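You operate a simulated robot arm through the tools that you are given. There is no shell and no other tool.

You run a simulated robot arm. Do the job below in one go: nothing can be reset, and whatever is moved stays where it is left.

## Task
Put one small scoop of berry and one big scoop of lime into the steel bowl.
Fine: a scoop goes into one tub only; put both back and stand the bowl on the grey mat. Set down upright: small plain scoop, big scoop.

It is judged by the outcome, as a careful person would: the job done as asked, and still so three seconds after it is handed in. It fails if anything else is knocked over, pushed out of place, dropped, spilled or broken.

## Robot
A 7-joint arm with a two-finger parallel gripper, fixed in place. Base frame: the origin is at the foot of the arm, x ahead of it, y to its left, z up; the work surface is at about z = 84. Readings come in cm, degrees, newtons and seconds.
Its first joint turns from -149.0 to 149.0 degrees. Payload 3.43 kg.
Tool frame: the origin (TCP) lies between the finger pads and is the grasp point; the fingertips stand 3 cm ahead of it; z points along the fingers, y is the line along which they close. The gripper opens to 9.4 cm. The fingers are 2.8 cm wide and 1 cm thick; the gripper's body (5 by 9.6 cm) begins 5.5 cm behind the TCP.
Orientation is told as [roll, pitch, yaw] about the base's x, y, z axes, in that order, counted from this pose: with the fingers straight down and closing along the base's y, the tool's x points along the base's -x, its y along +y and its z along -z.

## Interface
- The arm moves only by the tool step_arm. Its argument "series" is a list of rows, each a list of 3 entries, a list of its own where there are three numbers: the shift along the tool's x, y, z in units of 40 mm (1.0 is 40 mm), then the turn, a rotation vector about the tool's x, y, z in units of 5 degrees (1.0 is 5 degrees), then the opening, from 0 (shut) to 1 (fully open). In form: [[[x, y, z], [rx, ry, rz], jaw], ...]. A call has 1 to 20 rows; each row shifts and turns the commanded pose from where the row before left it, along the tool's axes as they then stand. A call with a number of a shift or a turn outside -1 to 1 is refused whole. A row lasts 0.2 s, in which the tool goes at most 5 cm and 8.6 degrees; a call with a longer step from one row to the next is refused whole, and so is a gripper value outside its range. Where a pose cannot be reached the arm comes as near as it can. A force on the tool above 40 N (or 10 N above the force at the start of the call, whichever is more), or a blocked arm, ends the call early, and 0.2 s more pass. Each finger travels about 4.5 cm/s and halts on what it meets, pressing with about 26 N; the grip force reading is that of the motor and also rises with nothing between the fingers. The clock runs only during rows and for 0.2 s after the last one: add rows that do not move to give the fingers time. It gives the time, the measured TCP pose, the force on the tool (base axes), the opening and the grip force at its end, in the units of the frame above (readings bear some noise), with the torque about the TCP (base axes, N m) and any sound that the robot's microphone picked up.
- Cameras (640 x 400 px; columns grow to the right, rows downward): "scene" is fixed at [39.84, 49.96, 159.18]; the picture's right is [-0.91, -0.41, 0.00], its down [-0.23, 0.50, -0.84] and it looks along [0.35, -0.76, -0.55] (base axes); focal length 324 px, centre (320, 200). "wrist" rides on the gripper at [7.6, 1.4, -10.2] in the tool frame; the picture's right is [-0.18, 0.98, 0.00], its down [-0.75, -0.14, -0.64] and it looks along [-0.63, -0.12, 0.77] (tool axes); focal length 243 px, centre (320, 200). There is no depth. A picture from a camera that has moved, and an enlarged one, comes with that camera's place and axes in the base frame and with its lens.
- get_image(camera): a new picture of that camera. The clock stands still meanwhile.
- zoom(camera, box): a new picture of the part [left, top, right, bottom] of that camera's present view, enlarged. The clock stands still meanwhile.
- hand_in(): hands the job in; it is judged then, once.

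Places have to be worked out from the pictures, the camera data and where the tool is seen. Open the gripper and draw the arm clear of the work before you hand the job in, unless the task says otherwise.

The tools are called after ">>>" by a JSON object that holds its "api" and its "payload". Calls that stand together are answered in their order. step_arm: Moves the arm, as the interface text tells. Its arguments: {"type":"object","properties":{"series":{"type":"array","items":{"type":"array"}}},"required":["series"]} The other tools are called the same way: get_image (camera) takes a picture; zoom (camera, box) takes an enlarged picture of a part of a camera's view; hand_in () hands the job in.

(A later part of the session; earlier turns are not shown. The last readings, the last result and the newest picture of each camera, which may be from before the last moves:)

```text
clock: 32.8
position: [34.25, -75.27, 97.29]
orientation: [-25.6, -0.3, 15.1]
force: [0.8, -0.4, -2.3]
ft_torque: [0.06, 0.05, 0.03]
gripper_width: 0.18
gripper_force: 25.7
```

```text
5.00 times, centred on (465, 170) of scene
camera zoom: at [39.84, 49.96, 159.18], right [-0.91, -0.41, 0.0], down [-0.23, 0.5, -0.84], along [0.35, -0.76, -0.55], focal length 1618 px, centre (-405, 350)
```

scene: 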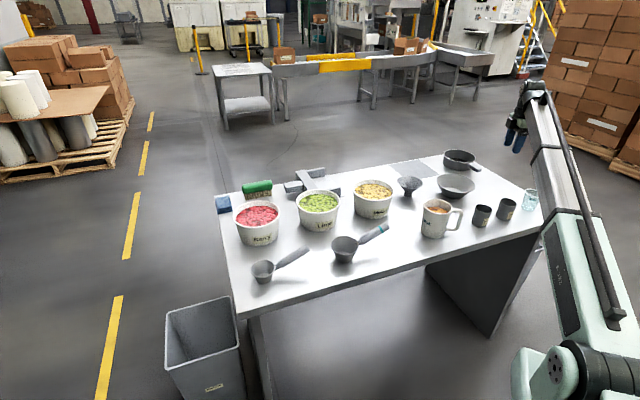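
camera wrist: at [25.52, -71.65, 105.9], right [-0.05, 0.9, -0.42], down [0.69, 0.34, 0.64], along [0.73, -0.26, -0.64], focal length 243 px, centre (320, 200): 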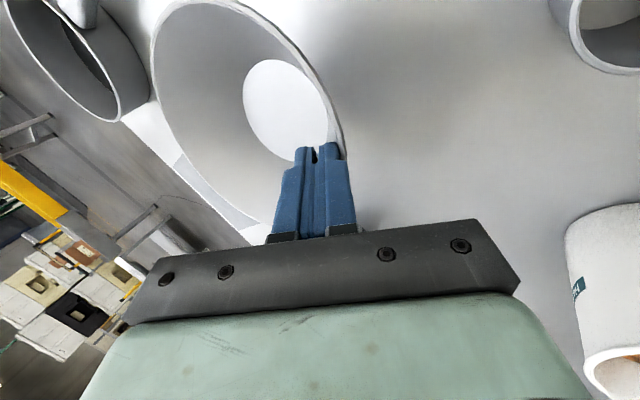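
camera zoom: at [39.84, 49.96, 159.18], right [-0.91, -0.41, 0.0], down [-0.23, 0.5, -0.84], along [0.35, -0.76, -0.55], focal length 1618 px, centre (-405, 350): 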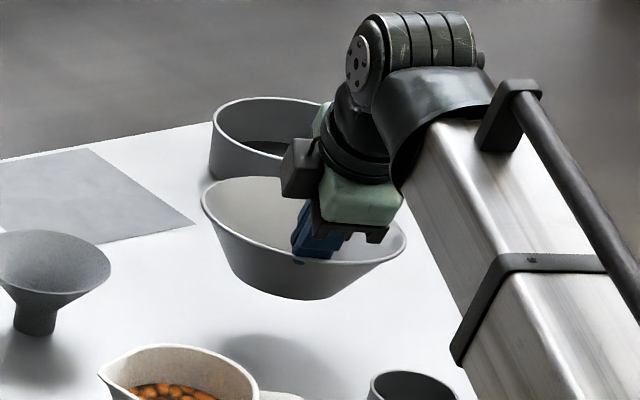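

The bowl now hangs level, with its centre ≈(35.8,-82.8) and base about 7 cm up. I'll carry it over to the mat at constant height; the path clears the funnel laterally.

>>> {"api": "step_arm", "payload": {"series": [[[-0.15, -0.17, 0.08], [0, 0, 0], 0.0], [[-0.3, -0.34, 0.16], [0, 0, 0], 0.0], [[-0.335, -0.377, 0.18], [0, 0, 0], 0.0], [[-0.335, -0.377, 0.18], [0, 0, 0], 0.0], [[-0.335, -0.377, 0.18], [0, 0, 0], 0.0], [[-0.335, -0.377, 0.18], [0, 0, 0], 0.0], [[-0.335, -0.377, 0.18], [0, 0, 0], 0.0], [[-0.335, -0.377, 0.18], [0, 0, 0], 0.0], [[-0.335, -0.377, 0.18], [0, 0, 0], 0.0], [[-0.335, -0.377, 0.18], [0, 0, 0], 0.0], [[-0.335, -0.377, 0.18], [0, 0, 0], 0.0], [[-0.335, -0.377, 0.18], [0, 0, 0], 0.0], [[-0.22, -0.24, 0.125], [0, 0, 0], 0.0], [[0, 0, 0], [0, 0, 0], 0.0], [[0, 0, 0], [0, 0, 0], 0.0]]}}

>>> {"api": "get_image", "payload": {"camera": "wrist"}}

>>> {"api": "zoom", "payload": {"camera": "scene", "box": [375, 110, 495, 210]}}

```text
clock: 36.0
position: [54.98, -90.43, 97.31]
orientation: [-25.7, -0.3, 15.1]
force: [-0.4, 0.1, -1.5]
ft_torque: [0.09, 0.03, 0.02]
gripper_width: 0.18
gripper_force: 26.1
```

```text
taken
camera wrist: at [46.17, -86.93, 105.97], right [-0.05, 0.9, -0.42], down [0.69, 0.34, 0.64], along [0.73, -0.26, -0.64], focal length 243 px, centre (320, 200)
```

wrist: 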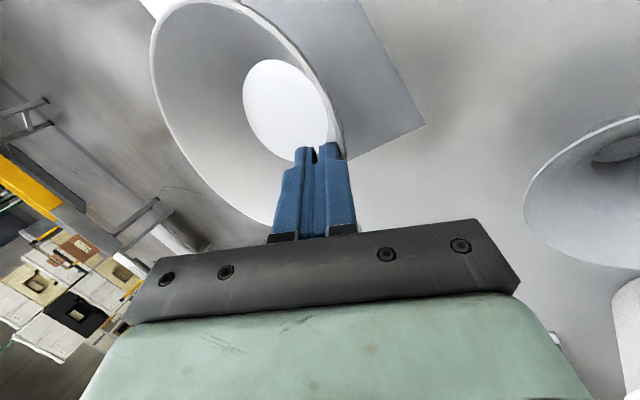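

```text
4.00 times, centred on (435, 160) of scene
camera zoom: at [39.84, 49.96, 159.18], right [-0.91, -0.41, 0.0], down [-0.23, 0.5, -0.84], along [0.35, -0.76, -0.55], focal length 1294 px, centre (-140, 360)
```

zoom: 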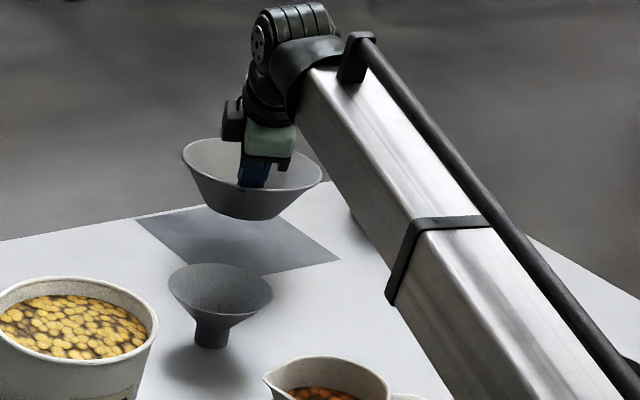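

It's over the mat, bowl centre ≈(55.8,-97.5). I'll lower 6 cm, then feel for contact in finer steps.

>>> {"api": "step_arm", "payload": {"series": [[[0, 0.13, 0.27], [0, 0, 0], 0.0], [[0, 0.13, 0.27], [0, 0, 0], 0.0], [[0, 0.13, 0.27], [0, 0, 0], 0.0], [[0, 0.13, 0.27], [0, 0, 0], 0.0], [[0, 0.13, 0.27], [0, 0, 0], 0.0], [[0, 0, 0], [0, 0, 0], 0.0], [[0, 0, 0], [0, 0, 0], 0.0]]}}

>>> {"api": "zoom", "payload": {"camera": "scene", "box": [375, 110, 495, 210]}}

```text
clock: 37.6
position: [55.03, -90.27, 91.66]
orientation: [-25.7, -0.3, 15.1]
force: [0.3, 4.9, 15.8]
ft_torque: [-0.39, 0.38, -0.04]
gripper_width: 0.22
gripper_force: 25.2
```

```text
4.00 times, centred on (435, 160) of scene
camera zoom: at [39.84, 49.96, 159.18], right [-0.91, -0.41, 0.0], down [-0.23, 0.5, -0.84], along [0.35, -0.76, -0.55], focal length 1294 px, centre (-140, 360)
```

zoom: 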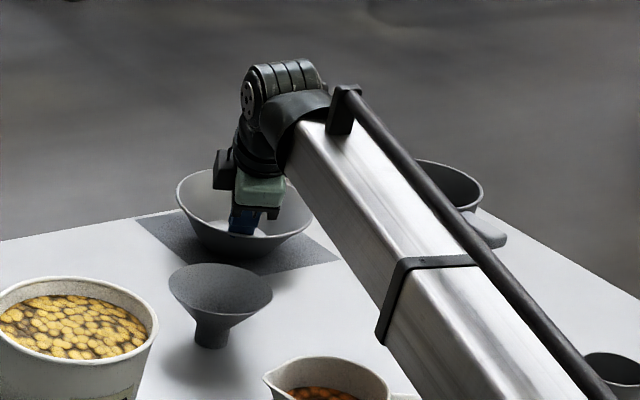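

It's down on the mat with about 16 N of push, so I'll raise 4 mm to relieve that and open gently.

>>> {"api": "step_arm", "payload": {"series": [[[0, -0.043, -0.09], [0, 0, 0], 0.0], [[0, 0, 0], [0, 0, 0], 0.0], [[0, 0, 0], [0, 0, 0], 0.06], [[0, 0, 0], [0, 0, 0], 0.12], [[0, 0, 0], [0, 0, 0], 0.18], [[0, 0, 0], [0, 0, 0], 0.24], [[0, 0, 0], [0, 0, 0], 0.28], [[0, 0, 0], [0, 0, 0], 0.28]]}}

>>> {"api": "get_image", "payload": {"camera": "wrist"}}

>>> {"api": "zoom", "payload": {"camera": "scene", "box": [375, 110, 495, 210]}}

```text
clock: 39.4
position: [55.01, -90.35, 91.92]
orientation: [-25.7, -0.4, 15.1]
force: [-0.6, -0.2, -0.6]
ft_torque: [-0.03, -0.01, -0.02]
gripper_width: 2.64
gripper_force: 0.0
```

```text
taken
camera wrist: at [46.2, -86.81, 100.51], right [-0.05, 0.9, -0.42], down [0.69, 0.34, 0.64], along [0.73, -0.26, -0.64], focal length 243 px, centre (320, 200)
```

wrist: 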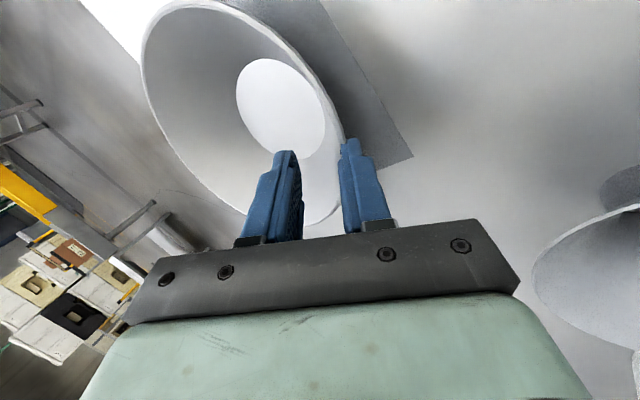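

```text
4.00 times, centred on (435, 160) of scene
camera zoom: at [39.84, 49.96, 159.18], right [-0.91, -0.41, 0.0], down [-0.23, 0.5, -0.84], along [0.35, -0.76, -0.55], focal length 1294 px, centre (-140, 360)
```

zoom: 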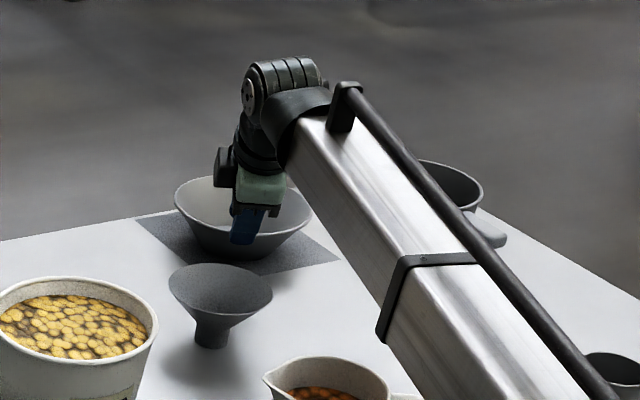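

The bowl stands flat on the mat. I'll withdraw straight back along the fingers and up.

>>> {"api": "step_arm", "payload": {"series": [[[0, 0, -0.3], [0, 0, 0], 0.3], [[0, 0, -0.5], [0, 0, 0], 0.3], [[0, 0, -0.7], [0, 0, 0], 0.3], [[0, 0, -0.9], [0, 0, 0], 0.3], [[0, 0, -0.9], [0, 0, 0], 0.3], [[0, 0, -0.9], [0, 0, 0], 0.3], [[0, 0, 0], [0, 0, 0], 0.3]]}}

>>> {"api": "get_image", "payload": {"camera": "wrist"}}

>>> {"api": "zoom", "payload": {"camera": "scene", "box": [375, 110, 495, 210]}}

```text
clock: 41.0
position: [53.24, -83.48, 107.03]
orientation: [-25.6, -0.4, 15.0]
force: [-0.7, -0.4, -0.4]
ft_torque: [0.03, 0.02, 0.01]
gripper_width: 2.84
gripper_force: 0.1
```

```text
taken
camera wrist: at [44.41, -79.84, 115.69], right [-0.05, 0.9, -0.42], down [0.69, 0.34, 0.64], along [0.73, -0.26, -0.64], focal length 243 px, centre (320, 200)
```

wrist: 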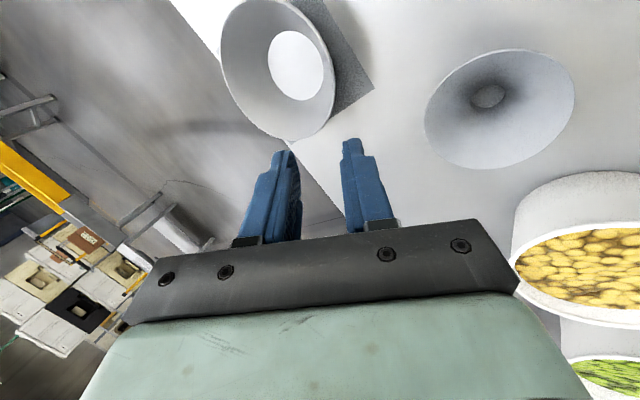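

```text
4.00 times, centred on (435, 160) of scene
camera zoom: at [39.84, 49.96, 159.18], right [-0.91, -0.41, 0.0], down [-0.23, 0.5, -0.84], along [0.35, -0.76, -0.55], focal length 1294 px, centre (-140, 360)
```

zoom: 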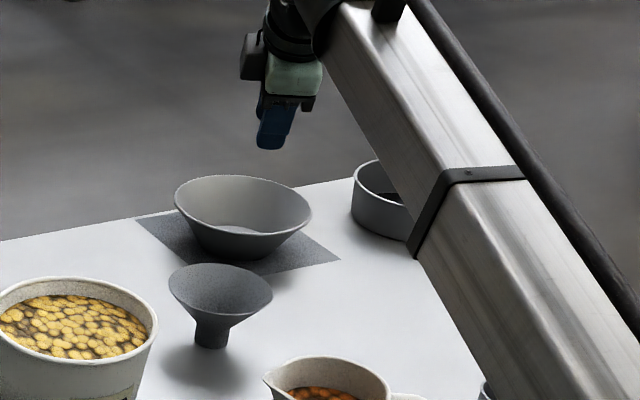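

The bowl stands at ≈(55.6,-97) on the mat, level. Now the small scoop: I'll straighten the tool, turn the yaw to about 45° to match its handle, and travel back towards it at z≈105.

>>> {"api": "step_arm", "payload": {"series": [[[0, 0, 0], [-1, 0, 0], 0.4], [[0, 0, 0], [-1, 0, 0], 0.4], [[0, 0, 0], [-1, 0, 0], 0.4], [[0, 0, 0], [-1, 0, 0], 0.4], [[0, 0, 0], [-1.0, 0, 0], 0.4], [[0, 0, 0], [0, 0, -1], 0.4], [[0, 0, 0], [0, 0, -1], 0.4], [[0, 0, 0], [0, 0, -1], 0.4], [[0, 0, 0], [0, 0, -1], 0.4], [[0, 0, 0], [0, 0, -1], 0.4], [[0, 0, 0], [0, 0, -1], 0.4], [[0, 0, 0], [0, 0, 0], 0.4]]}}

>>> {"api": "step_arm", "payload": {"series": [[[-0.879, 0.358, 0.055], [0, 0, 0], 0.4], [[-0.879, 0.358, 0.055], [0, 0, 0], 0.4], [[-0.879, 0.358, 0.055], [0, 0, 0], 0.4], [[-0.879, 0.358, 0.055], [0, 0, 0], 0.4], [[-0.879, 0.358, 0.055], [0, 0, 0], 0.4], [[-0.879, 0.358, 0.055], [0, 0, 0], 0.4], [[-0.879, 0.358, 0.055], [0, 0, 0], 0.4], [[-0.879, 0.358, 0.055], [0, 0, 0], 0.4], [[-0.879, 0.358, 0.055], [0, 0, 0], 0.4], [[-0.879, 0.358, 0.055], [0, 0, 0], 0.4], [[-0.879, 0.358, 0.055], [0, 0, 0], 0.4], [[-0.879, 0.358, 0.055], [0, 0, 0], 0.4], [[-0.879, 0.358, 0.055], [0, 0, 0], 0.4], [[-0.879, 0.358, 0.055], [0, 0, 0], 0.4], [[-0.879, 0.358, 0.055], [0, 0, 0], 0.4], [[-0.879, 0.358, 0.055], [0, 0, 0], 0.4], [[-0.879, 0.358, 0.055], [0, 0, 0], 0.4], [[-0.879, 0.358, 0.055], [0, 0, 0], 0.4], [[0, 0, 0], [0, 0, 0], 0.4]]}}

>>> {"api": "get_image", "payload": {"camera": "scene"}}

```text
clock: 43.6
position: [53.15, -83.27, 106.84]
orientation: [-0.6, 0.0, 45.2]
force: [0.2, 0.6, -0.1]
ft_torque: [-0.01, 0.01, 0.0]
gripper_width: 3.77
gripper_force: 0.1
```

```text
clock: 47.6
position: [79.9, -20.16, 102.51]
orientation: [-0.7, 0.0, 45.1]
force: [0.4, 0.0, -0.5]
ft_torque: [-0.01, -0.03, 0.0]
gripper_width: 3.76
gripper_force: 0.2
```

```text
taken
```

scene: 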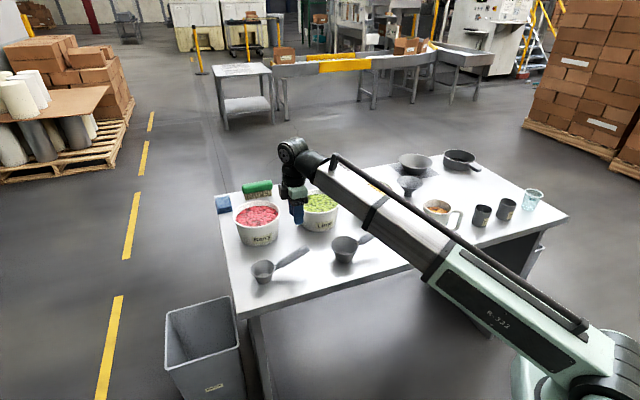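

At the pre-grasp area with all objects undisturbed. I'll lean the tool sideways (40° roll) and towards the cup (20°) so I can later pour by rolling the wrist.

>>> {"api": "step_arm", "payload": {"series": [[[0, 0, 0], [-1, 0, 0], 0.42], [[0, 0, 0], [-1, 0, 0], 0.42], [[0, 0, 0], [-1, 0, 0], 0.42], [[0, 0, 0], [-1, 0, 0], 0.42], [[0, 0, 0], [-1, 0, 0], 0.42], [[0, 0, 0], [-1, 0, 0], 0.42], [[0, 0, 0], [-1, 0, 0], 0.42], [[0, 0, 0], [-1, 0, 0], 0.42], [[0, 0, 0], [0, -1, 0], 0.42], [[0, 0, 0], [0, -1, 0], 0.42], [[0, 0, 0], [0, -1, 0], 0.42], [[0, 0, 0], [0, -1, 0], 0.42], [[0, 0, 0], [0, 0, 0], 0.42]]}}

>>> {"api": "get_image", "payload": {"camera": "wrist"}}

>>> {"api": "zoom", "payload": {"camera": "scene", "box": [230, 130, 390, 300]}}

```text
clock: 50.4
position: [79.75, -20.41, 102.64]
orientation: [12.1, -19.8, 41.0]
force: [-0.5, -0.3, 0.2]
ft_torque: [0.01, -0.01, -0.01]
gripper_width: 3.95
gripper_force: 0.0
out of reach, approached as far as the arm can: row 3, 4, 5, 6, 7, 8
```

```text
taken
camera wrist: at [72.24, -27.81, 109.85], right [-0.55, 0.79, 0.26], down [0.56, 0.13, 0.82], along [0.62, 0.6, -0.51], focal length 243 px, centre (320, 200)
```

wrist: 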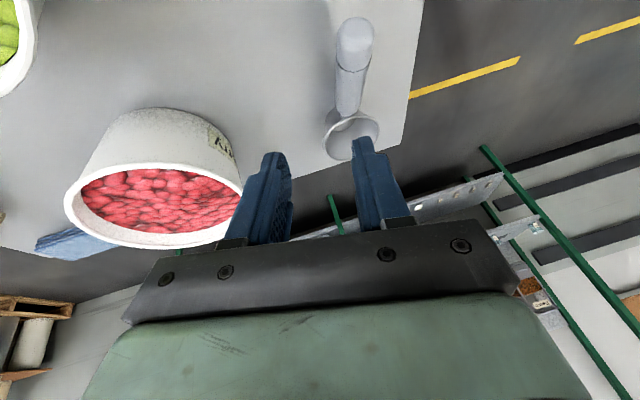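

```text
2.35 times, centred on (310, 215) of scene
camera zoom: at [39.84, 49.96, 159.18], right [-0.91, -0.41, 0.0], down [-0.23, 0.5, -0.84], along [0.35, -0.76, -0.55], focal length 761 px, centre (344, 165)
```

zoom: 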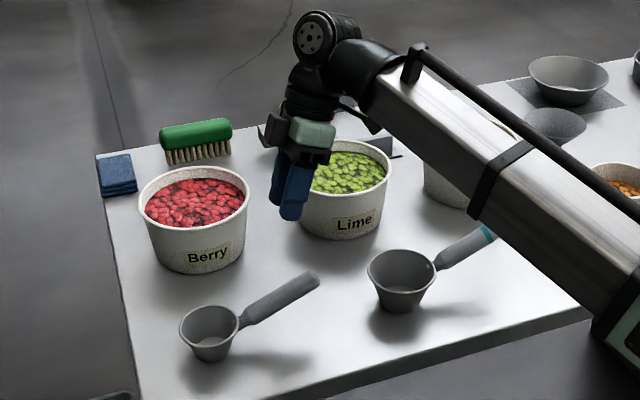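

The wrist can't lean that far back towards the base. I'll undo the lean, then test how far the last axis can turn, since that decides how I pour.

>>> {"api": "step_arm", "payload": {"series": [[[0, 0, 0], [0, 1, 0], 0.42], [[0, 0, 0], [0, 1, 0], 0.42], [[0, 0, 0], [0, 1, 0], 0.42], [[0, 0, 0], [0, 1, 0], 0.42], [[0, 0, 0], [1, 0, 0], 0.42], [[0, 0, 0], [1, 0, 0], 0.42], [[0, 0, 0], [1, 0, 0], 0.42], [[0, 0, 0], [1, 0, 0], 0.42], [[0, 0, 0], [1, 0, 0], 0.42], [[0, 0, 0], [1, 0, 0], 0.42], [[0, 0, 0], [1, 0, 0], 0.42], [[0, 0, 0], [1, 0, 0], 0.42], [[0, 0, 0], [0, 0, 0], 0.42]]}}

>>> {"api": "step_arm", "payload": {"series": [[[0, 0, 0], [0, 0, -1], 0.42], [[0, 0, 0], [0, 0, -1], 0.42], [[0, 0, 0], [0, 0, -1], 0.42], [[0, 0, 0], [0, 0, -1], 0.42], [[0, 0, 0], [0, 0, -1], 0.42], [[0, 0, 0], [0, 0, -1], 0.42], [[0, 0, 0], [0, 0, -1], 0.42], [[0, 0, 0], [0, 0, -1], 0.42], [[0, 0, 0], [0, 0, -1], 0.42], [[0, 0, 0], [0, 0, -1], 0.42], [[0, 0, 0], [0, 0, -1], 0.42], [[0, 0, 0], [0, 0, -1], 0.42], [[0, 0, 0], [0, 0, -1], 0.42], [[0, 0, 0], [0, 0, -1], 0.42], [[0, 0, 0], [0, 0, -1], 0.42], [[0, 0, 0], [0, 0, -1], 0.42], [[0, 0, 0], [0, 0, -1], 0.42], [[0, 0, 0], [0, 0, -1], 0.42], [[0, 0, 0], [0, 0, 0], 0.42]]}}

```text
clock: 53.2
position: [79.67, -20.41, 102.64]
orientation: [-28.7, -0.1, 45.0]
force: [-0.4, 0.0, -0.8]
ft_torque: [0.02, 0.0, 0.04]
gripper_width: 3.97
gripper_force: 0.1
```

```text
clock: 57.2
position: [79.67, -20.41, 102.43]
orientation: [-0.1, 28.6, 135.0]
force: [0.4, -0.2, -0.3]
ft_torque: [0.0, 0.0, -0.01]
gripper_width: 3.95
gripper_force: 0.1
```

The last axis turns freely to here. I'll level the tool again and keep turning to find its limit.

>>> {"api": "step_arm", "payload": {"series": [[[0, 0, 0], [0, -1, 0], 0.42], [[0, 0, 0], [0, -1, 0], 0.42], [[0, 0, 0], [0, -1, 0], 0.42], [[0, 0, 0], [0, -1, 0], 0.42], [[0, 0, 0], [0, -1, 0], 0.42], [[0, 0, 0], [0, -0.72, 0], 0.42], [[0, 0, 0], [0, 0, 0], 0.42]]}}

>>> {"api": "step_arm", "payload": {"series": [[[0, 0, 0], [0, 0, -1], 0.42], [[0, 0, 0], [0, 0, -1], 0.42], [[0, 0, 0], [0, 0, -1], 0.42], [[0, 0, 0], [0, 0, -1], 0.42], [[0, 0, 0], [0, 0, -1], 0.42], [[0, 0, 0], [0, 0, -1], 0.42], [[0, 0, 0], [0, 0, -1], 0.42], [[0, 0, 0], [0, 0, -1], 0.42], [[0, 0, 0], [0, 0, -1], 0.42], [[0, 0, 0], [0, 0, -1], 0.42], [[0, 0, 0], [0, 0, -1], 0.42], [[0, 0, 0], [0, 0, -1], 0.42], [[0, 0, 0], [0, 0, -1], 0.42], [[0, 0, 0], [0, 0, -1], 0.42], [[0, 0, 0], [0, 0, -1], 0.42], [[0, 0, 0], [0, 0, -1], 0.42], [[0, 0, 0], [0, 0, -1], 0.42], [[0, 0, 0], [0, 0, -1], 0.42], [[0, 0, 0], [0, 0, 0], 0.42]]}}

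```text
clock: 58.8
position: [79.69, -20.23, 102.65]
orientation: [-0.1, -0.1, 135.1]
force: [-0.4, 0.2, -0.7]
ft_torque: [0.01, 0.02, -0.03]
gripper_width: 3.97
gripper_force: 0.1
```

```text
clock: 62.8
position: [79.7, -20.24, 102.55]
orientation: [-0.1, 0.0, 157.3]
force: [0.0, -0.4, 0.1]
ft_torque: [0.0, -0.02, 0.01]
gripper_width: 3.96
gripper_force: 0.0
out of reach, approached as far as the arm can: row 6, 7, 8, 9, 10, 11, 12, 13, 14, 15, 16, 17, 18
```

The last axis ends near 171° relative to the arm, so I have about 130° of roll in hand. New plan: grip the handle with the tool leaning 30° towards the cup, and pour later with the tool pointing outward and the scoop hanging down. Turning back to the handle heading (45°).

>>> {"api": "step_arm", "payload": {"series": [[[0, 0, 0], [0, 0, 1], 0.42], [[0, 0, 0], [0, 0, 1], 0.42], [[0, 0, 0], [0, 0, 1], 0.42], [[0, 0, 0], [0, 0, 1], 0.42], [[0, 0, 0], [0, 0, 1], 0.42], [[0, 0, 0], [0, 0, 1], 0.42], [[0, 0, 0], [0, 0, 1], 0.42], [[0, 0, 0], [0, 0, 1], 0.42], [[0, 0, 0], [0, 0, 1], 0.42], [[0, 0, 0], [0, 0, 1], 0.42], [[0, 0, 0], [0, 0, 1], 0.42], [[0, 0, 0], [0, 0, 1], 0.42], [[0, 0, 0], [0, 0, 1], 0.42], [[0, 0, 0], [0, 0, 1], 0.42], [[0, 0, 0], [0, 0, 1], 0.42], [[0, 0, 0], [0, 0, 1], 0.42], [[0, 0, 0], [0, 0, 1], 0.42], [[0, 0, 0], [0, 0, 1], 0.42], [[0, 0, 0], [0, 0, 1], 0.42], [[0, 0, 0], [0, 0, 1], 0.42]]}}

>>> {"api": "step_arm", "payload": {"series": [[[0, 0, 0], [0, 0, 1], 0.42], [[0, 0, 0], [0, 0, 1], 0.42], [[0, 0, 0], [0, 0, 0.36], 0.42], [[0, 0, 0], [0, -1, 0], 0.42], [[0, 0, 0], [0, -1, 0], 0.42], [[0, 0, 0], [0, -1, 0], 0.42], [[0, 0, 0], [0, -1, 0], 0.42], [[0, 0, 0], [0, -1, 0], 0.42], [[0, 0, 0], [0, -1, 0], 0.42], [[0, 0, 0], [0, 0, 0], 0.42]]}}

>>> {"api": "get_image", "payload": {"camera": "wrist"}}

>>> {"api": "zoom", "payload": {"camera": "scene", "box": [230, 130, 390, 300]}}

```text
clock: 67.0
position: [79.57, -20.4, 102.68]
orientation: [0.0, -0.1, 57.3]
force: [0.0, 0.1, -0.8]
ft_torque: [-0.01, -0.02, 0.04]
gripper_width: 3.99
gripper_force: 0.0
```

```text
clock: 69.2
position: [79.67, -20.37, 102.5]
orientation: [0.1, -30.2, 45.5]
force: [0.5, -0.9, 0.1]
ft_torque: [0.0, -0.02, 0.01]
gripper_width: 3.92
gripper_force: 0.1
```

```text
taken
camera wrist: at [70.5, -27.67, 107.7], right [-0.59, 0.8, 0.09], down [0.33, 0.13, 0.93], along [0.74, 0.58, -0.34], focal length 243 px, centre (320, 200)
```

wrist: 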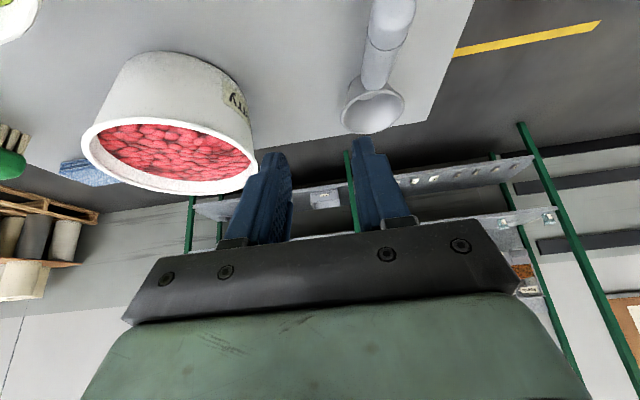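

```text
2.35 times, centred on (310, 215) of scene
camera zoom: at [39.84, 49.96, 159.18], right [-0.91, -0.41, 0.0], down [-0.23, 0.5, -0.84], along [0.35, -0.76, -0.55], focal length 761 px, centre (344, 165)
```

zoom: 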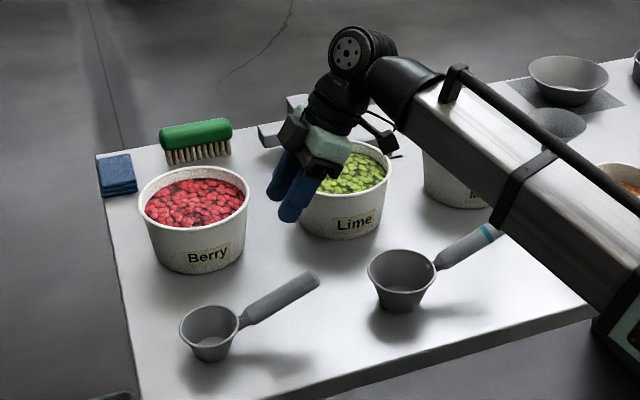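

The tool now leans 30° towards the cup and is aligned with the handle. I'll shift sideways above the handle, then come down along the fingers to 5 cm short of the grip.

>>> {"api": "step_arm", "payload": {"series": [[[0.43, 0.74, 0], [0, 0, 0], 0.5], [[0.43, 0.74, 0], [0, 0, 0], 0.5], [[0, 0, 0.5], [0, 0, 0], 0.5], [[0, 0, 0.5], [0, 0, 0], 0.5], [[0, 0, 0.5], [0, 0, 0], 0.5], [[0, 0, 0], [0, 0, 0], 0.5]]}}

>>> {"api": "get_image", "payload": {"camera": "wrist"}}

>>> {"api": "zoom", "payload": {"camera": "scene", "box": [240, 180, 390, 300]}}

```text
clock: 70.6
position: [75.32, -16.01, 95.68]
orientation: [-0.2, -30.0, 45.6]
force: [0.0, 0.7, 0.2]
ft_torque: [-0.01, 0.04, -0.03]
gripper_width: 4.71
gripper_force: 0.1
```

```text
taken
camera wrist: at [66.18, -23.42, 100.78], right [-0.59, 0.8, 0.09], down [0.33, 0.14, 0.93], along [0.74, 0.58, -0.35], focal length 243 px, centre (320, 200)
```

wrist: 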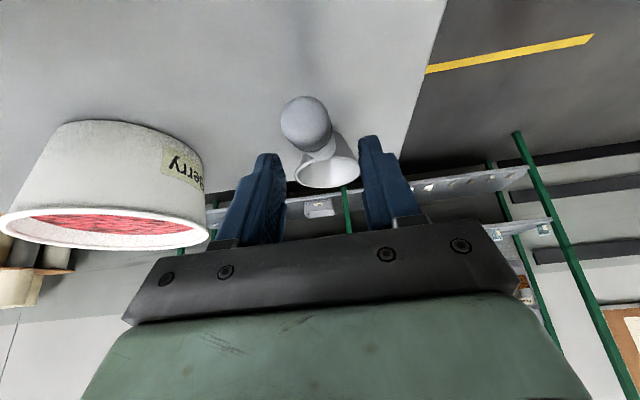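

```text
3.33 times, centred on (315, 240) of scene
camera zoom: at [39.84, 49.96, 159.18], right [-0.91, -0.41, 0.0], down [-0.23, 0.5, -0.84], along [0.35, -0.76, -0.55], focal length 1078 px, centre (337, 67)
```

zoom: 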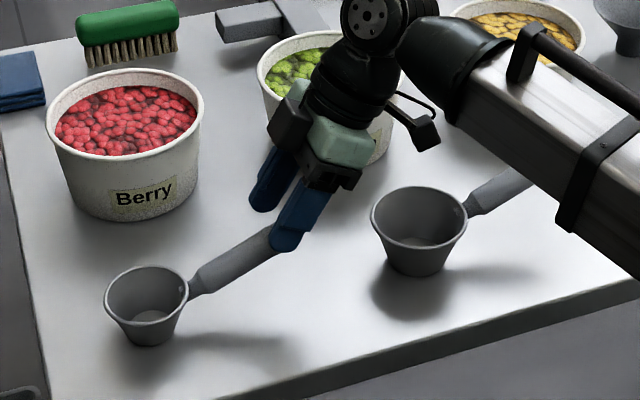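

The handle tip sits between the fingers with a small lateral offset (≈0.4 cm). I'll correct that and advance about 5.6 cm so the pads lie on mid-handle.

>>> {"api": "step_arm", "payload": {"series": [[[0, -0.107, 0.2], [0, 0, 0], 0.5], [[0, 0, 0.4], [0, 0, 0], 0.5], [[0, 0, 0.4], [0, 0, 0], 0.5], [[0, 0, 0.4], [0, 0, 0], 0.5], [[0, 0, 0], [0, 0, 0], 0.5]]}}

>>> {"api": "get_image", "payload": {"camera": "wrist"}}

>>> {"api": "zoom", "payload": {"camera": "scene", "box": [240, 200, 360, 300]}}

```text
clock: 71.8
position: [77.76, -14.41, 90.68]
orientation: [0.0, -30.1, 45.5]
force: [0.4, 0.2, 0.0]
ft_torque: [-0.03, 0.02, 0.0]
gripper_width: 4.69
gripper_force: 0.0
```

```text
taken
camera wrist: at [68.59, -21.77, 95.79], right [-0.59, 0.8, 0.09], down [0.33, 0.14, 0.93], along [0.74, 0.58, -0.35], focal length 243 px, centre (320, 200)
```

wrist: 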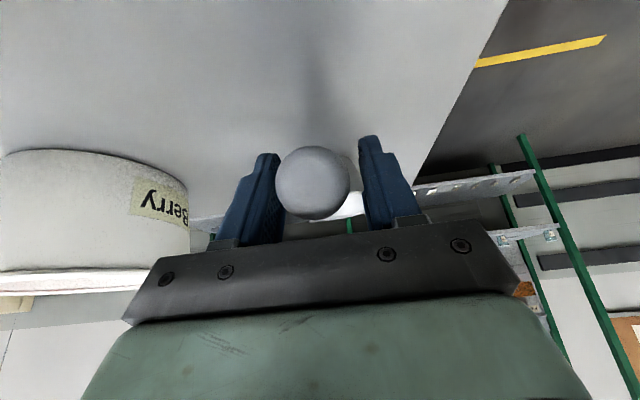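

```text
4.00 times, centred on (300, 250) of scene
camera zoom: at [39.84, 49.96, 159.18], right [-0.91, -0.41, 0.0], down [-0.23, 0.5, -0.84], along [0.35, -0.76, -0.55], focal length 1294 px, centre (400, 0)
```

zoom: 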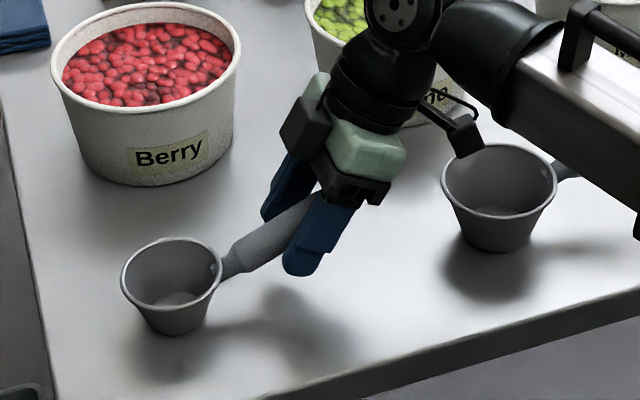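

The fingers straddle mid-handle with everything else clear. Closing on the handle.

>>> {"api": "step_arm", "payload": {"series": [[[0, 0, 0], [0, 0, 0], 0.4], [[0, 0, 0], [0, 0, 0], 0.32], [[0, 0, 0], [0, 0, 0], 0.26], [[0, 0, 0], [0, 0, 0], 0.2], [[0, 0, 0], [0, 0, 0], 0.1], [[0, 0, 0], [0, 0, 0], 0.1], [[0, 0, 0], [0, 0, 0], 0.1]]}}

>>> {"api": "zoom", "payload": {"camera": "scene", "box": [240, 200, 360, 300]}}

```text
clock: 73.4
position: [77.73, -14.33, 90.64]
orientation: [0.0, -30.0, 45.5]
force: [0.2, 0.0, -0.6]
ft_torque: [0.03, 0.05, 0.0]
gripper_width: 3.06
gripper_force: 26.5
```

```text
4.00 times, centred on (300, 250) of scene
camera zoom: at [39.84, 49.96, 159.18], right [-0.91, -0.41, 0.0], down [-0.23, 0.5, -0.84], along [0.35, -0.76, -0.55], focal length 1294 px, centre (400, 0)
```

zoom: 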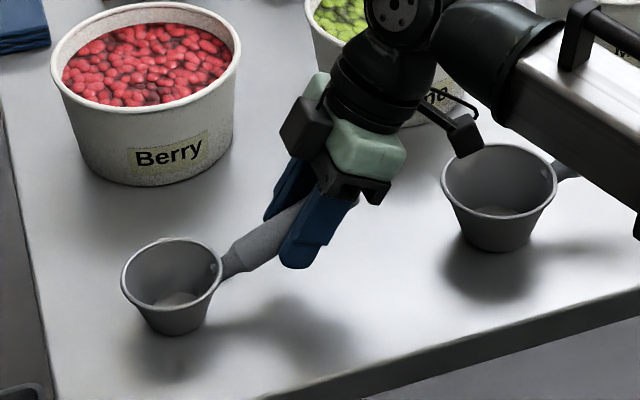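

Firm grip (3.06 cm, 26.5 N) and the scoop didn't shift. Its home pose is TCP (77.73,-14.33,90.64), yaw 45.5°, lean 30°. Lifting it straight up.

>>> {"api": "step_arm", "payload": {"series": [[[-0.06, 0, -0.1], [0, 0, 0], 0.1], [[-0.2, 0, -0.35], [0, 0, 0], 0.1], [[-0.3, 0, -0.52], [0, 0, 0], 0.1], [[-0.3, 0, -0.52], [0, 0, 0], 0.1], [[-0.3, 0, -0.52], [0, 0, 0], 0.1], [[-0.3, 0, -0.52], [0, 0, 0], 0.1], [[-0.3, 0, -0.52], [0, 0, 0], 0.1], [[-0.3, 0, -0.52], [0, 0, 0], 0.1], [[0, 0, 0], [0, 0, 0], 0.1]]}}

>>> {"api": "get_image", "payload": {"camera": "scene"}}

>>> {"api": "zoom", "payload": {"camera": "scene", "box": [220, 140, 360, 260]}}

```text
clock: 75.4
position: [77.69, -14.63, 107.55]
orientation: [0.1, -30.1, 45.5]
force: [-0.2, 0.0, -1.3]
ft_torque: [-0.09, 0.02, 0.01]
gripper_width: 3.04
gripper_force: 25.8
```

```text
taken
```

scene: 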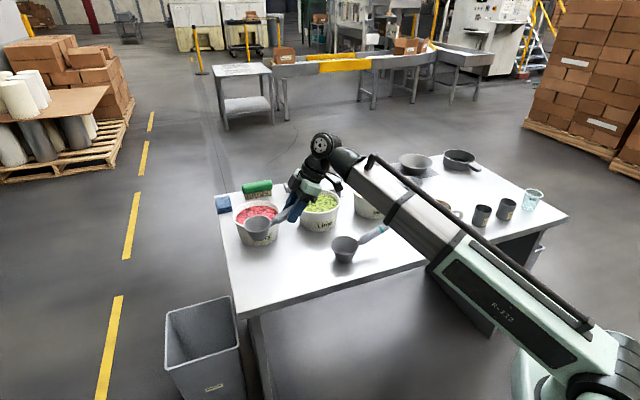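

```text
3.33 times, centred on (290, 200) of scene
camera zoom: at [39.84, 49.96, 159.18], right [-0.91, -0.41, 0.0], down [-0.23, 0.5, -0.84], along [0.35, -0.76, -0.55], focal length 1078 px, centre (420, 200)
```

zoom: 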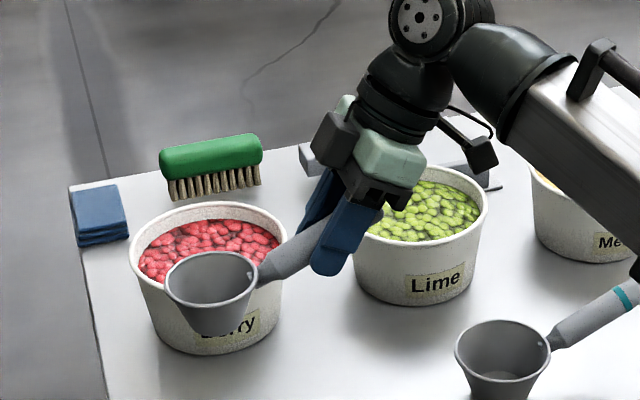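

The scoop is held steadily (about 1.3 N). Next I'll turn to yaw 60° and move over the berry tub, still high (cup bottom above z≈101).

>>> {"api": "step_arm", "payload": {"series": [[[0, 0, 0], [-0.483, 0, -0.837], 0.1], [[0, 0, 0], [-0.483, 0, -0.837], 0.1], [[0, 0, 0], [-0.483, 0, -0.837], 0.1], [[0.078, -0.811, -0.148], [0, 0, 0], 0.1], [[0.078, -0.811, -0.148], [0, 0, 0], 0.1], [[0.078, -0.811, -0.148], [0, 0, 0], 0.1], [[0.078, -0.811, -0.148], [0, 0, 0], 0.1], [[0.078, -0.811, -0.148], [0, 0, 0], 0.1], [[0.078, -0.811, -0.148], [0, 0, 0], 0.1], [[0.078, -0.811, -0.148], [0, 0, 0], 0.1], [[0, 0, 0], [0, 0, 0], 0.1]]}}

>>> {"api": "get_image", "payload": {"camera": "wrist"}}

>>> {"api": "zoom", "payload": {"camera": "scene", "box": [200, 130, 340, 260]}}

```text
clock: 77.8
position: [95.23, -29.32, 109.7]
orientation: [0.0, -30.1, 60.0]
force: [0.0, -0.4, -2.1]
ft_torque: [-0.11, 0.07, 0.0]
gripper_width: 3.07
gripper_force: 26.1
```

```text
taken
camera wrist: at [88.17, -38.75, 114.84], right [-0.77, 0.63, 0.09], down [0.29, 0.21, 0.93], along [0.57, 0.75, -0.35], focal length 243 px, centre (320, 200)
```

wrist: 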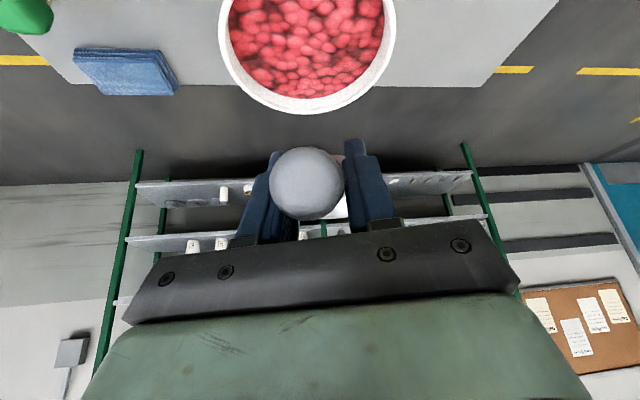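

```text
3.08 times, centred on (270, 195) of scene
camera zoom: at [39.84, 49.96, 159.18], right [-0.91, -0.41, 0.0], down [-0.23, 0.5, -0.84], along [0.35, -0.76, -0.55], focal length 996 px, centre (474, 215)
```

zoom: 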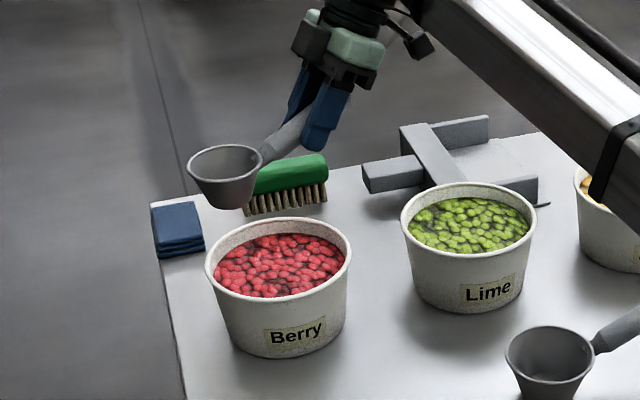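

The berry tub centre refines to (98.1,-25.0), rim z≈93.8, and the cup is clear above it. I'll tip the tail up by 55° so the mouth faces forward, still above the tub.

>>> {"api": "step_arm", "payload": {"series": [[[0, 0, 0], [0, 1, 0], 0.1], [[0, 0, 0], [0, 1, 0], 0.1], [[0, 0, 0], [0, 1, 0], 0.1], [[0, 0, 0], [0, 1, 0], 0.1], [[0, 0, 0], [0, 1, 0], 0.1], [[0, 0, 0], [0, 1, 0], 0.1], [[0, 0, 0], [0, 1, 0], 0.1], [[0, 0, 0], [0, 1, 0], 0.1], [[0, 0, 0], [0, 1, 0], 0.1], [[0, 0, 0], [0, 1, 0], 0.1], [[0, 0, 0], [0, 1, 0], 0.1], [[-0.23, -0.2, -0.11], [0, 0, 0], 0.1], [[0, 0, 0], [0, 0, 0], 0.1]]}}

>>> {"api": "zoom", "payload": {"camera": "scene", "box": [200, 120, 340, 260]}}

>>> {"api": "get_image", "payload": {"camera": "wrist"}}

```text
clock: 80.6
position: [96.68, -28.89, 109.59]
orientation: [0.0, 24.9, 60.0]
force: [0.0, -0.2, -2.5]
ft_torque: [0.0, 0.0, 0.04]
gripper_width: 3.05
gripper_force: 25.7
```

```text
2.86 times, centred on (270, 190) of scene
camera zoom: at [39.84, 49.96, 159.18], right [-0.91, -0.41, 0.0], down [-0.23, 0.5, -0.84], along [0.35, -0.76, -0.55], focal length 924 px, centre (463, 229)
```

zoom: 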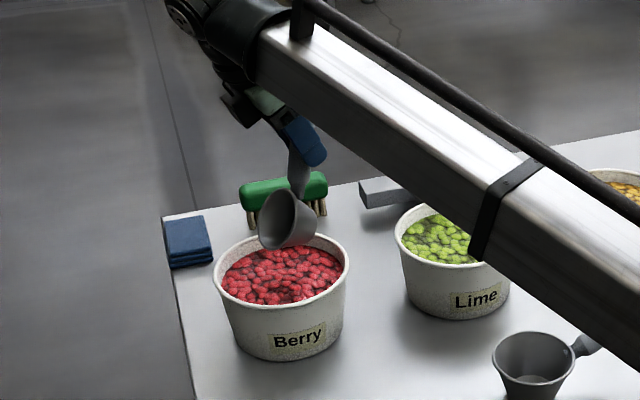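

```text
taken
camera wrist: at [94.16, -30.45, 122.17], right [-0.77, 0.64, -0.08], down [0.6, 0.76, 0.27], along [0.23, 0.16, -0.96], focal length 243 px, centre (320, 200)
```

wrist: 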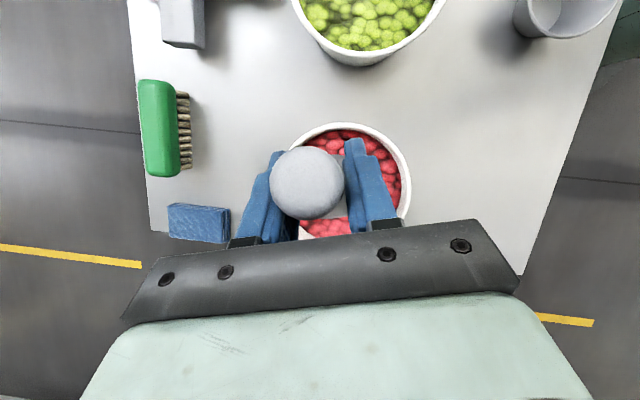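

The cup hangs mouth-forward over the berries, well centred. Lowering slowly into the tub while watching the force.

>>> {"api": "step_arm", "payload": {"series": [[[-0.127, 0, 0.272], [0, 0, 0], 0.1], [[-0.127, 0, 0.272], [0, 0, 0], 0.1], [[-0.127, 0, 0.272], [0, 0, 0], 0.1], [[-0.127, 0, 0.272], [0, 0, 0], 0.1], [[-0.106, 0, 0.226], [0, 0, 0], 0.1], [[0, 0, 0], [0, 0, 0], 0.1]]}}

>>> {"api": "zoom", "payload": {"camera": "scene", "box": [220, 150, 320, 260]}}

```text
clock: 82.0
position: [96.67, -28.86, 103.88]
orientation: [0.0, 24.8, 60.0]
force: [0.0, 0.4, -1.3]
ft_torque: [0.0, 0.04, -0.05]
gripper_width: 3.03
gripper_force: 26.0
```

```text
3.64 times, centred on (270, 205) of scene
camera zoom: at [39.84, 49.96, 159.18], right [-0.91, -0.41, 0.0], down [-0.23, 0.5, -0.84], along [0.35, -0.76, -0.55], focal length 1177 px, centre (502, 182)
```

zoom: 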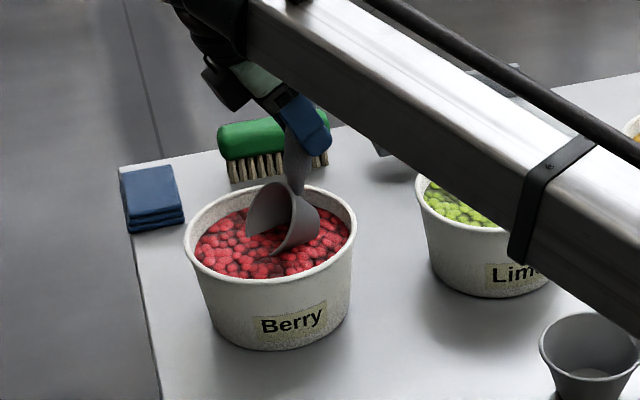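

The cup sinks in without resistance. Going about 4 cm deeper so the whole mouth is under the surface.

>>> {"api": "step_arm", "payload": {"series": [[[-0.106, 0, 0.226], [0, 0, 0], 0.1], [[-0.106, 0, 0.226], [0, 0, 0], 0.1], [[-0.106, 0, 0.226], [0, 0, 0], 0.1], [[-0.106, 0, 0.226], [0, 0, 0], 0.1], [[0, 0, 0], [0, 0, 0], 0.1]]}}

>>> {"api": "zoom", "payload": {"camera": "scene", "box": [220, 150, 320, 260]}}

```text
clock: 83.2
position: [96.76, -28.77, 99.99]
orientation: [0.0, 24.7, 60.1]
force: [-0.1, 0.1, -1.7]
ft_torque: [-0.04, -0.01, -0.01]
gripper_width: 3.06
gripper_force: 25.9
```

```text
3.64 times, centred on (270, 205) of scene
camera zoom: at [39.84, 49.96, 159.18], right [-0.91, -0.41, 0.0], down [-0.23, 0.5, -0.84], along [0.35, -0.76, -0.55], focal length 1177 px, centre (502, 182)
```

zoom: 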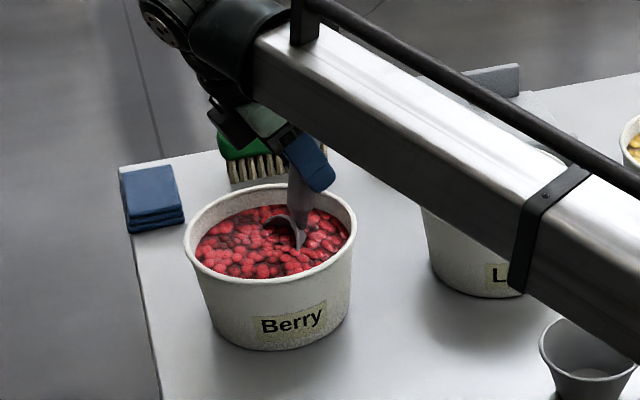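

The mouth is almost submerged with no force. Now I push it forward about 2 cm, then bring it gradually to level while rising, keeping handle and fingers clear of the tub rim.

>>> {"api": "step_arm", "payload": {"series": [[[-0.25, 0, -0.11], [0, 0, 0], 0.1], [[-0.26, 0, -0.094], [0, 0, 0], 0.1], [[0.099, 0, 0.184], [0, -1, 0], 0.1], [[0.125, 0, 0.195], [0, -1, 0], 0.1], [[0.133, 0, 0.17], [0, -1, 0], 0.1], [[0.135, 0, 0.171], [0, -1, 0], 0.1], [[0.135, 0, 0.148], [0, -1, 0], 0.1], [[0.133, 0, -0.06], [0, -1, 0], 0.1], [[0.115, 0, -0.035], [0, -1, 0], 0.1], [[0.097, 0, -0.043], [0, -1, 0], 0.1], [[0.069, 0, -0.07], [0, -1, 0], 0.1], [[0.029, 0, -0.118], [0, -1, 0], 0.1], [[-0.02, 0, -0.155], [0, -1, 0], 0.1], [[0, 0, 0], [0, 0, 0], 0.1]]}}

>>> {"api": "zoom", "payload": {"camera": "scene", "box": [220, 140, 330, 260]}}

```text
clock: 86.2
position: [94.98, -31.65, 98.94]
orientation: [-0.1, -30.2, 60.0]
force: [-0.4, -0.3, -2.8]
ft_torque: [-0.2, 0.09, -0.01]
gripper_width: 3.05
gripper_force: 25.6
```

```text
3.33 times, centred on (275, 200) of scene
camera zoom: at [39.84, 49.96, 159.18], right [-0.91, -0.41, 0.0], down [-0.23, 0.5, -0.84], along [0.35, -0.76, -0.55], focal length 1078 px, centre (470, 200)
```

zoom: 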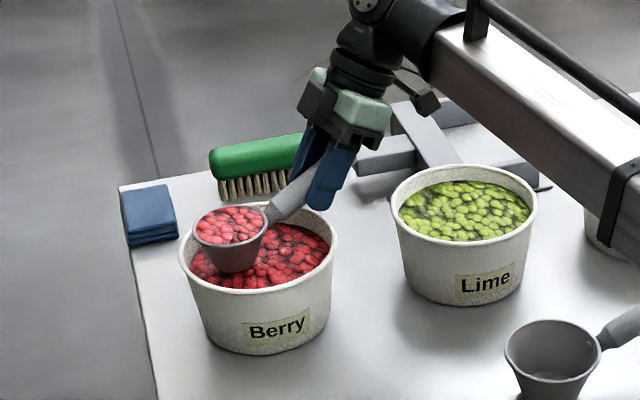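

A full cup of berries, level and held. I'll lift it gently straight up out of the tub, then carry it smoothly and level towards the bowl side.

>>> {"api": "step_arm", "payload": {"series": [[[-0.06, 0, -0.1], [0, 0, 0], 0.1], [[-0.12, 0, -0.2], [0, 0, 0], 0.1], [[-0.175, 0, -0.303], [0, 0, 0], 0.1], [[-0.175, 0, -0.303], [0, 0, 0], 0.1], [[-0.175, 0, -0.303], [0, 0, 0], 0.1], [[-0.175, 0, -0.303], [0, 0, 0], 0.1], [[-0.12, 0, -0.2], [0, 0, 0], 0.1], [[0, 0, 0], [0, 0, 0], 0.1]]}}

>>> {"api": "zoom", "payload": {"camera": "scene", "box": [210, 110, 350, 260]}}

```text
clock: 88.0
position: [94.81, -31.46, 106.71]
orientation: [0.0, -30.1, 59.9]
force: [0.8, -0.3, -1.7]
ft_torque: [-0.2, 0.1, 0.0]
gripper_width: 3.06
gripper_force: 26.4
```

```text
2.67 times, centred on (280, 185) of scene
camera zoom: at [39.84, 49.96, 159.18], right [-0.91, -0.41, 0.0], down [-0.23, 0.5, -0.84], along [0.35, -0.76, -0.55], focal length 863 px, centre (427, 240)
```

zoom: 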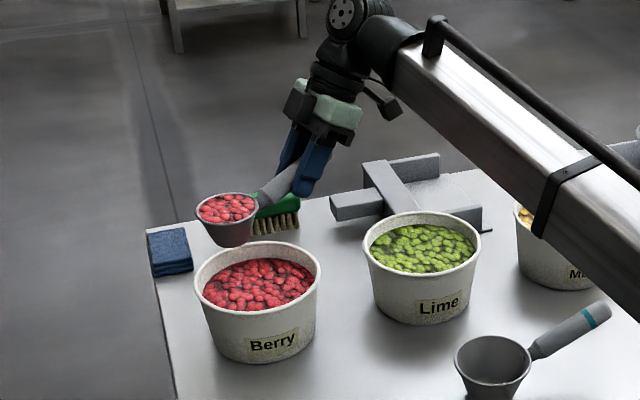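

Nothing dropped and the cup is level and full. Carrying it at constant height (z≈106.7) halfway round towards the bowl.

>>> {"api": "step_arm", "payload": {"series": [[[0.15, 0.02, -0.087], [0, 0, 0], 0.1], [[0.3, 0.05, -0.174], [0, 0, 0], 0.1], [[0.45, 0.07, -0.26], [0, 0, 0], 0.1], [[0.53, 0.083, -0.307], [0, 0, 0], 0.1], [[0.53, 0.083, -0.307], [0, 0, 0], 0.1], [[0.53, 0.083, -0.307], [0, 0, 0], 0.1], [[0.53, 0.083, -0.307], [0, 0, 0], 0.1], [[0.53, 0.083, -0.307], [0, 0, 0], 0.1], [[0.53, 0.083, -0.307], [0, 0, 0], 0.1], [[0.53, 0.083, -0.307], [0, 0, 0], 0.1], [[0.53, 0.083, -0.307], [0, 0, 0], 0.1], [[0.53, 0.083, -0.307], [0, 0, 0], 0.1], [[0.53, 0.083, -0.307], [0, 0, 0], 0.1], [[0.53, 0.083, -0.307], [0, 0, 0], 0.1], [[0.53, 0.083, -0.307], [0, 0, 0], 0.1], [[0.53, 0.083, -0.307], [0, 0, 0], 0.1], [[0.45, 0.07, -0.26], [0, 0, 0], 0.1], [[0.3, 0.05, -0.174], [0, 0, 0], 0.1], [[0.15, 0.02, -0.087], [0, 0, 0], 0.1], [[0, 0, 0], [0, 0, 0], 0.1]]}}

>>> {"api": "get_image", "payload": {"camera": "scene"}}

```text
clock: 92.2
position: [70.0, -63.9, 106.75]
orientation: [0.0, -30.0, 60.0]
force: [-0.1, 0.8, -2.9]
ft_torque: [-0.2, 0.14, -0.02]
gripper_width: 3.06
gripper_force: 25.8
```

```text
taken
```

scene: 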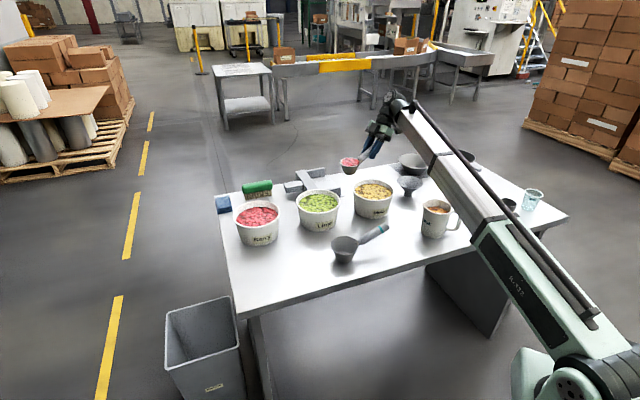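

Holding steady at the midpoint. I'll swing the scoop around the vertical by -70° (kept level), so it points to the bowl.

>>> {"api": "step_arm", "payload": {"series": [[[0, 0, 0], [0.25, 0, 0.433], 0.1], [[0, 0, 0], [0.5, 0, 0.866], 0.1], [[0, 0, 0], [0.5, 0, 0.866], 0.1], [[0, 0, 0], [0.5, 0, 0.866], 0.1], [[0, 0, 0], [0.5, 0, 0.866], 0.1], [[0, 0, 0], [0.5, 0, 0.866], 0.1], [[0, 0, 0], [0.5, 0, 0.866], 0.1], [[0, 0, 0], [0.5, 0, 0.866], 0.1], [[0, 0, 0], [0.5, 0, 0.866], 0.1], [[0, 0, 0], [0.5, 0, 0.866], 0.1], [[0, 0, 0], [0.5, 0, 0.866], 0.1], [[0, 0, 0], [0.5, 0, 0.866], 0.1], [[0, 0, 0], [0.5, 0, 0.866], 0.1], [[0, 0, 0], [0.5, 0, 0.866], 0.1], [[0, 0, 0], [0.25, 0, 0.433], 0.1], [[0, 0, 0], [0, 0, 0], 0.1]]}}

>>> {"api": "get_image", "payload": {"camera": "scene"}}

>>> {"api": "get_image", "payload": {"camera": "wrist"}}

```text
clock: 95.6
position: [70.16, -63.83, 106.63]
orientation: [0.1, -30.0, -10.1]
force: [-0.8, 0.1, -2.6]
ft_torque: [0.03, 0.22, -0.01]
gripper_width: 3.05
gripper_force: 25.5
```

```text
taken
```

scene: 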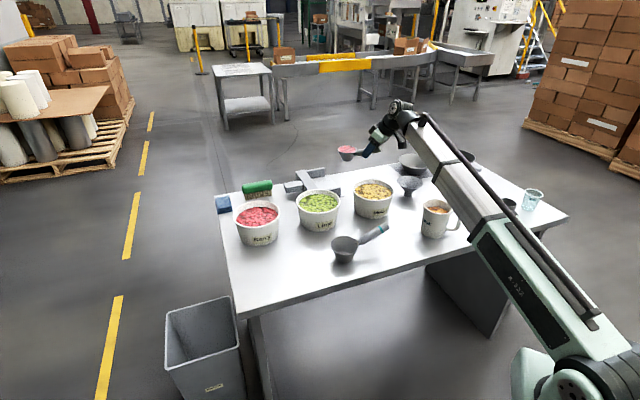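

```text
taken
camera wrist: at [58.93, -60.3, 111.87], right [0.33, 0.94, 0.09], down [0.3, -0.2, 0.93], along [0.9, -0.28, -0.35], focal length 243 px, centre (320, 200)
```

wrist: 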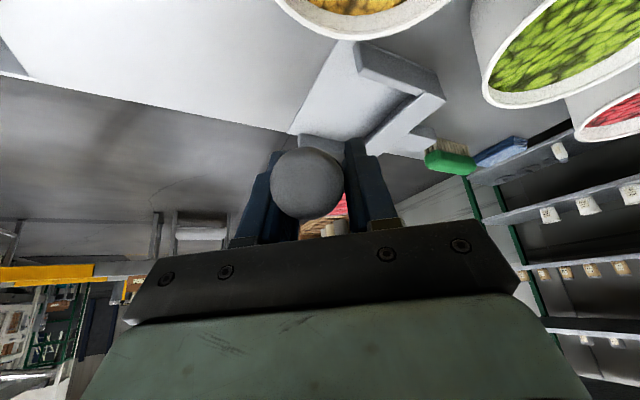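

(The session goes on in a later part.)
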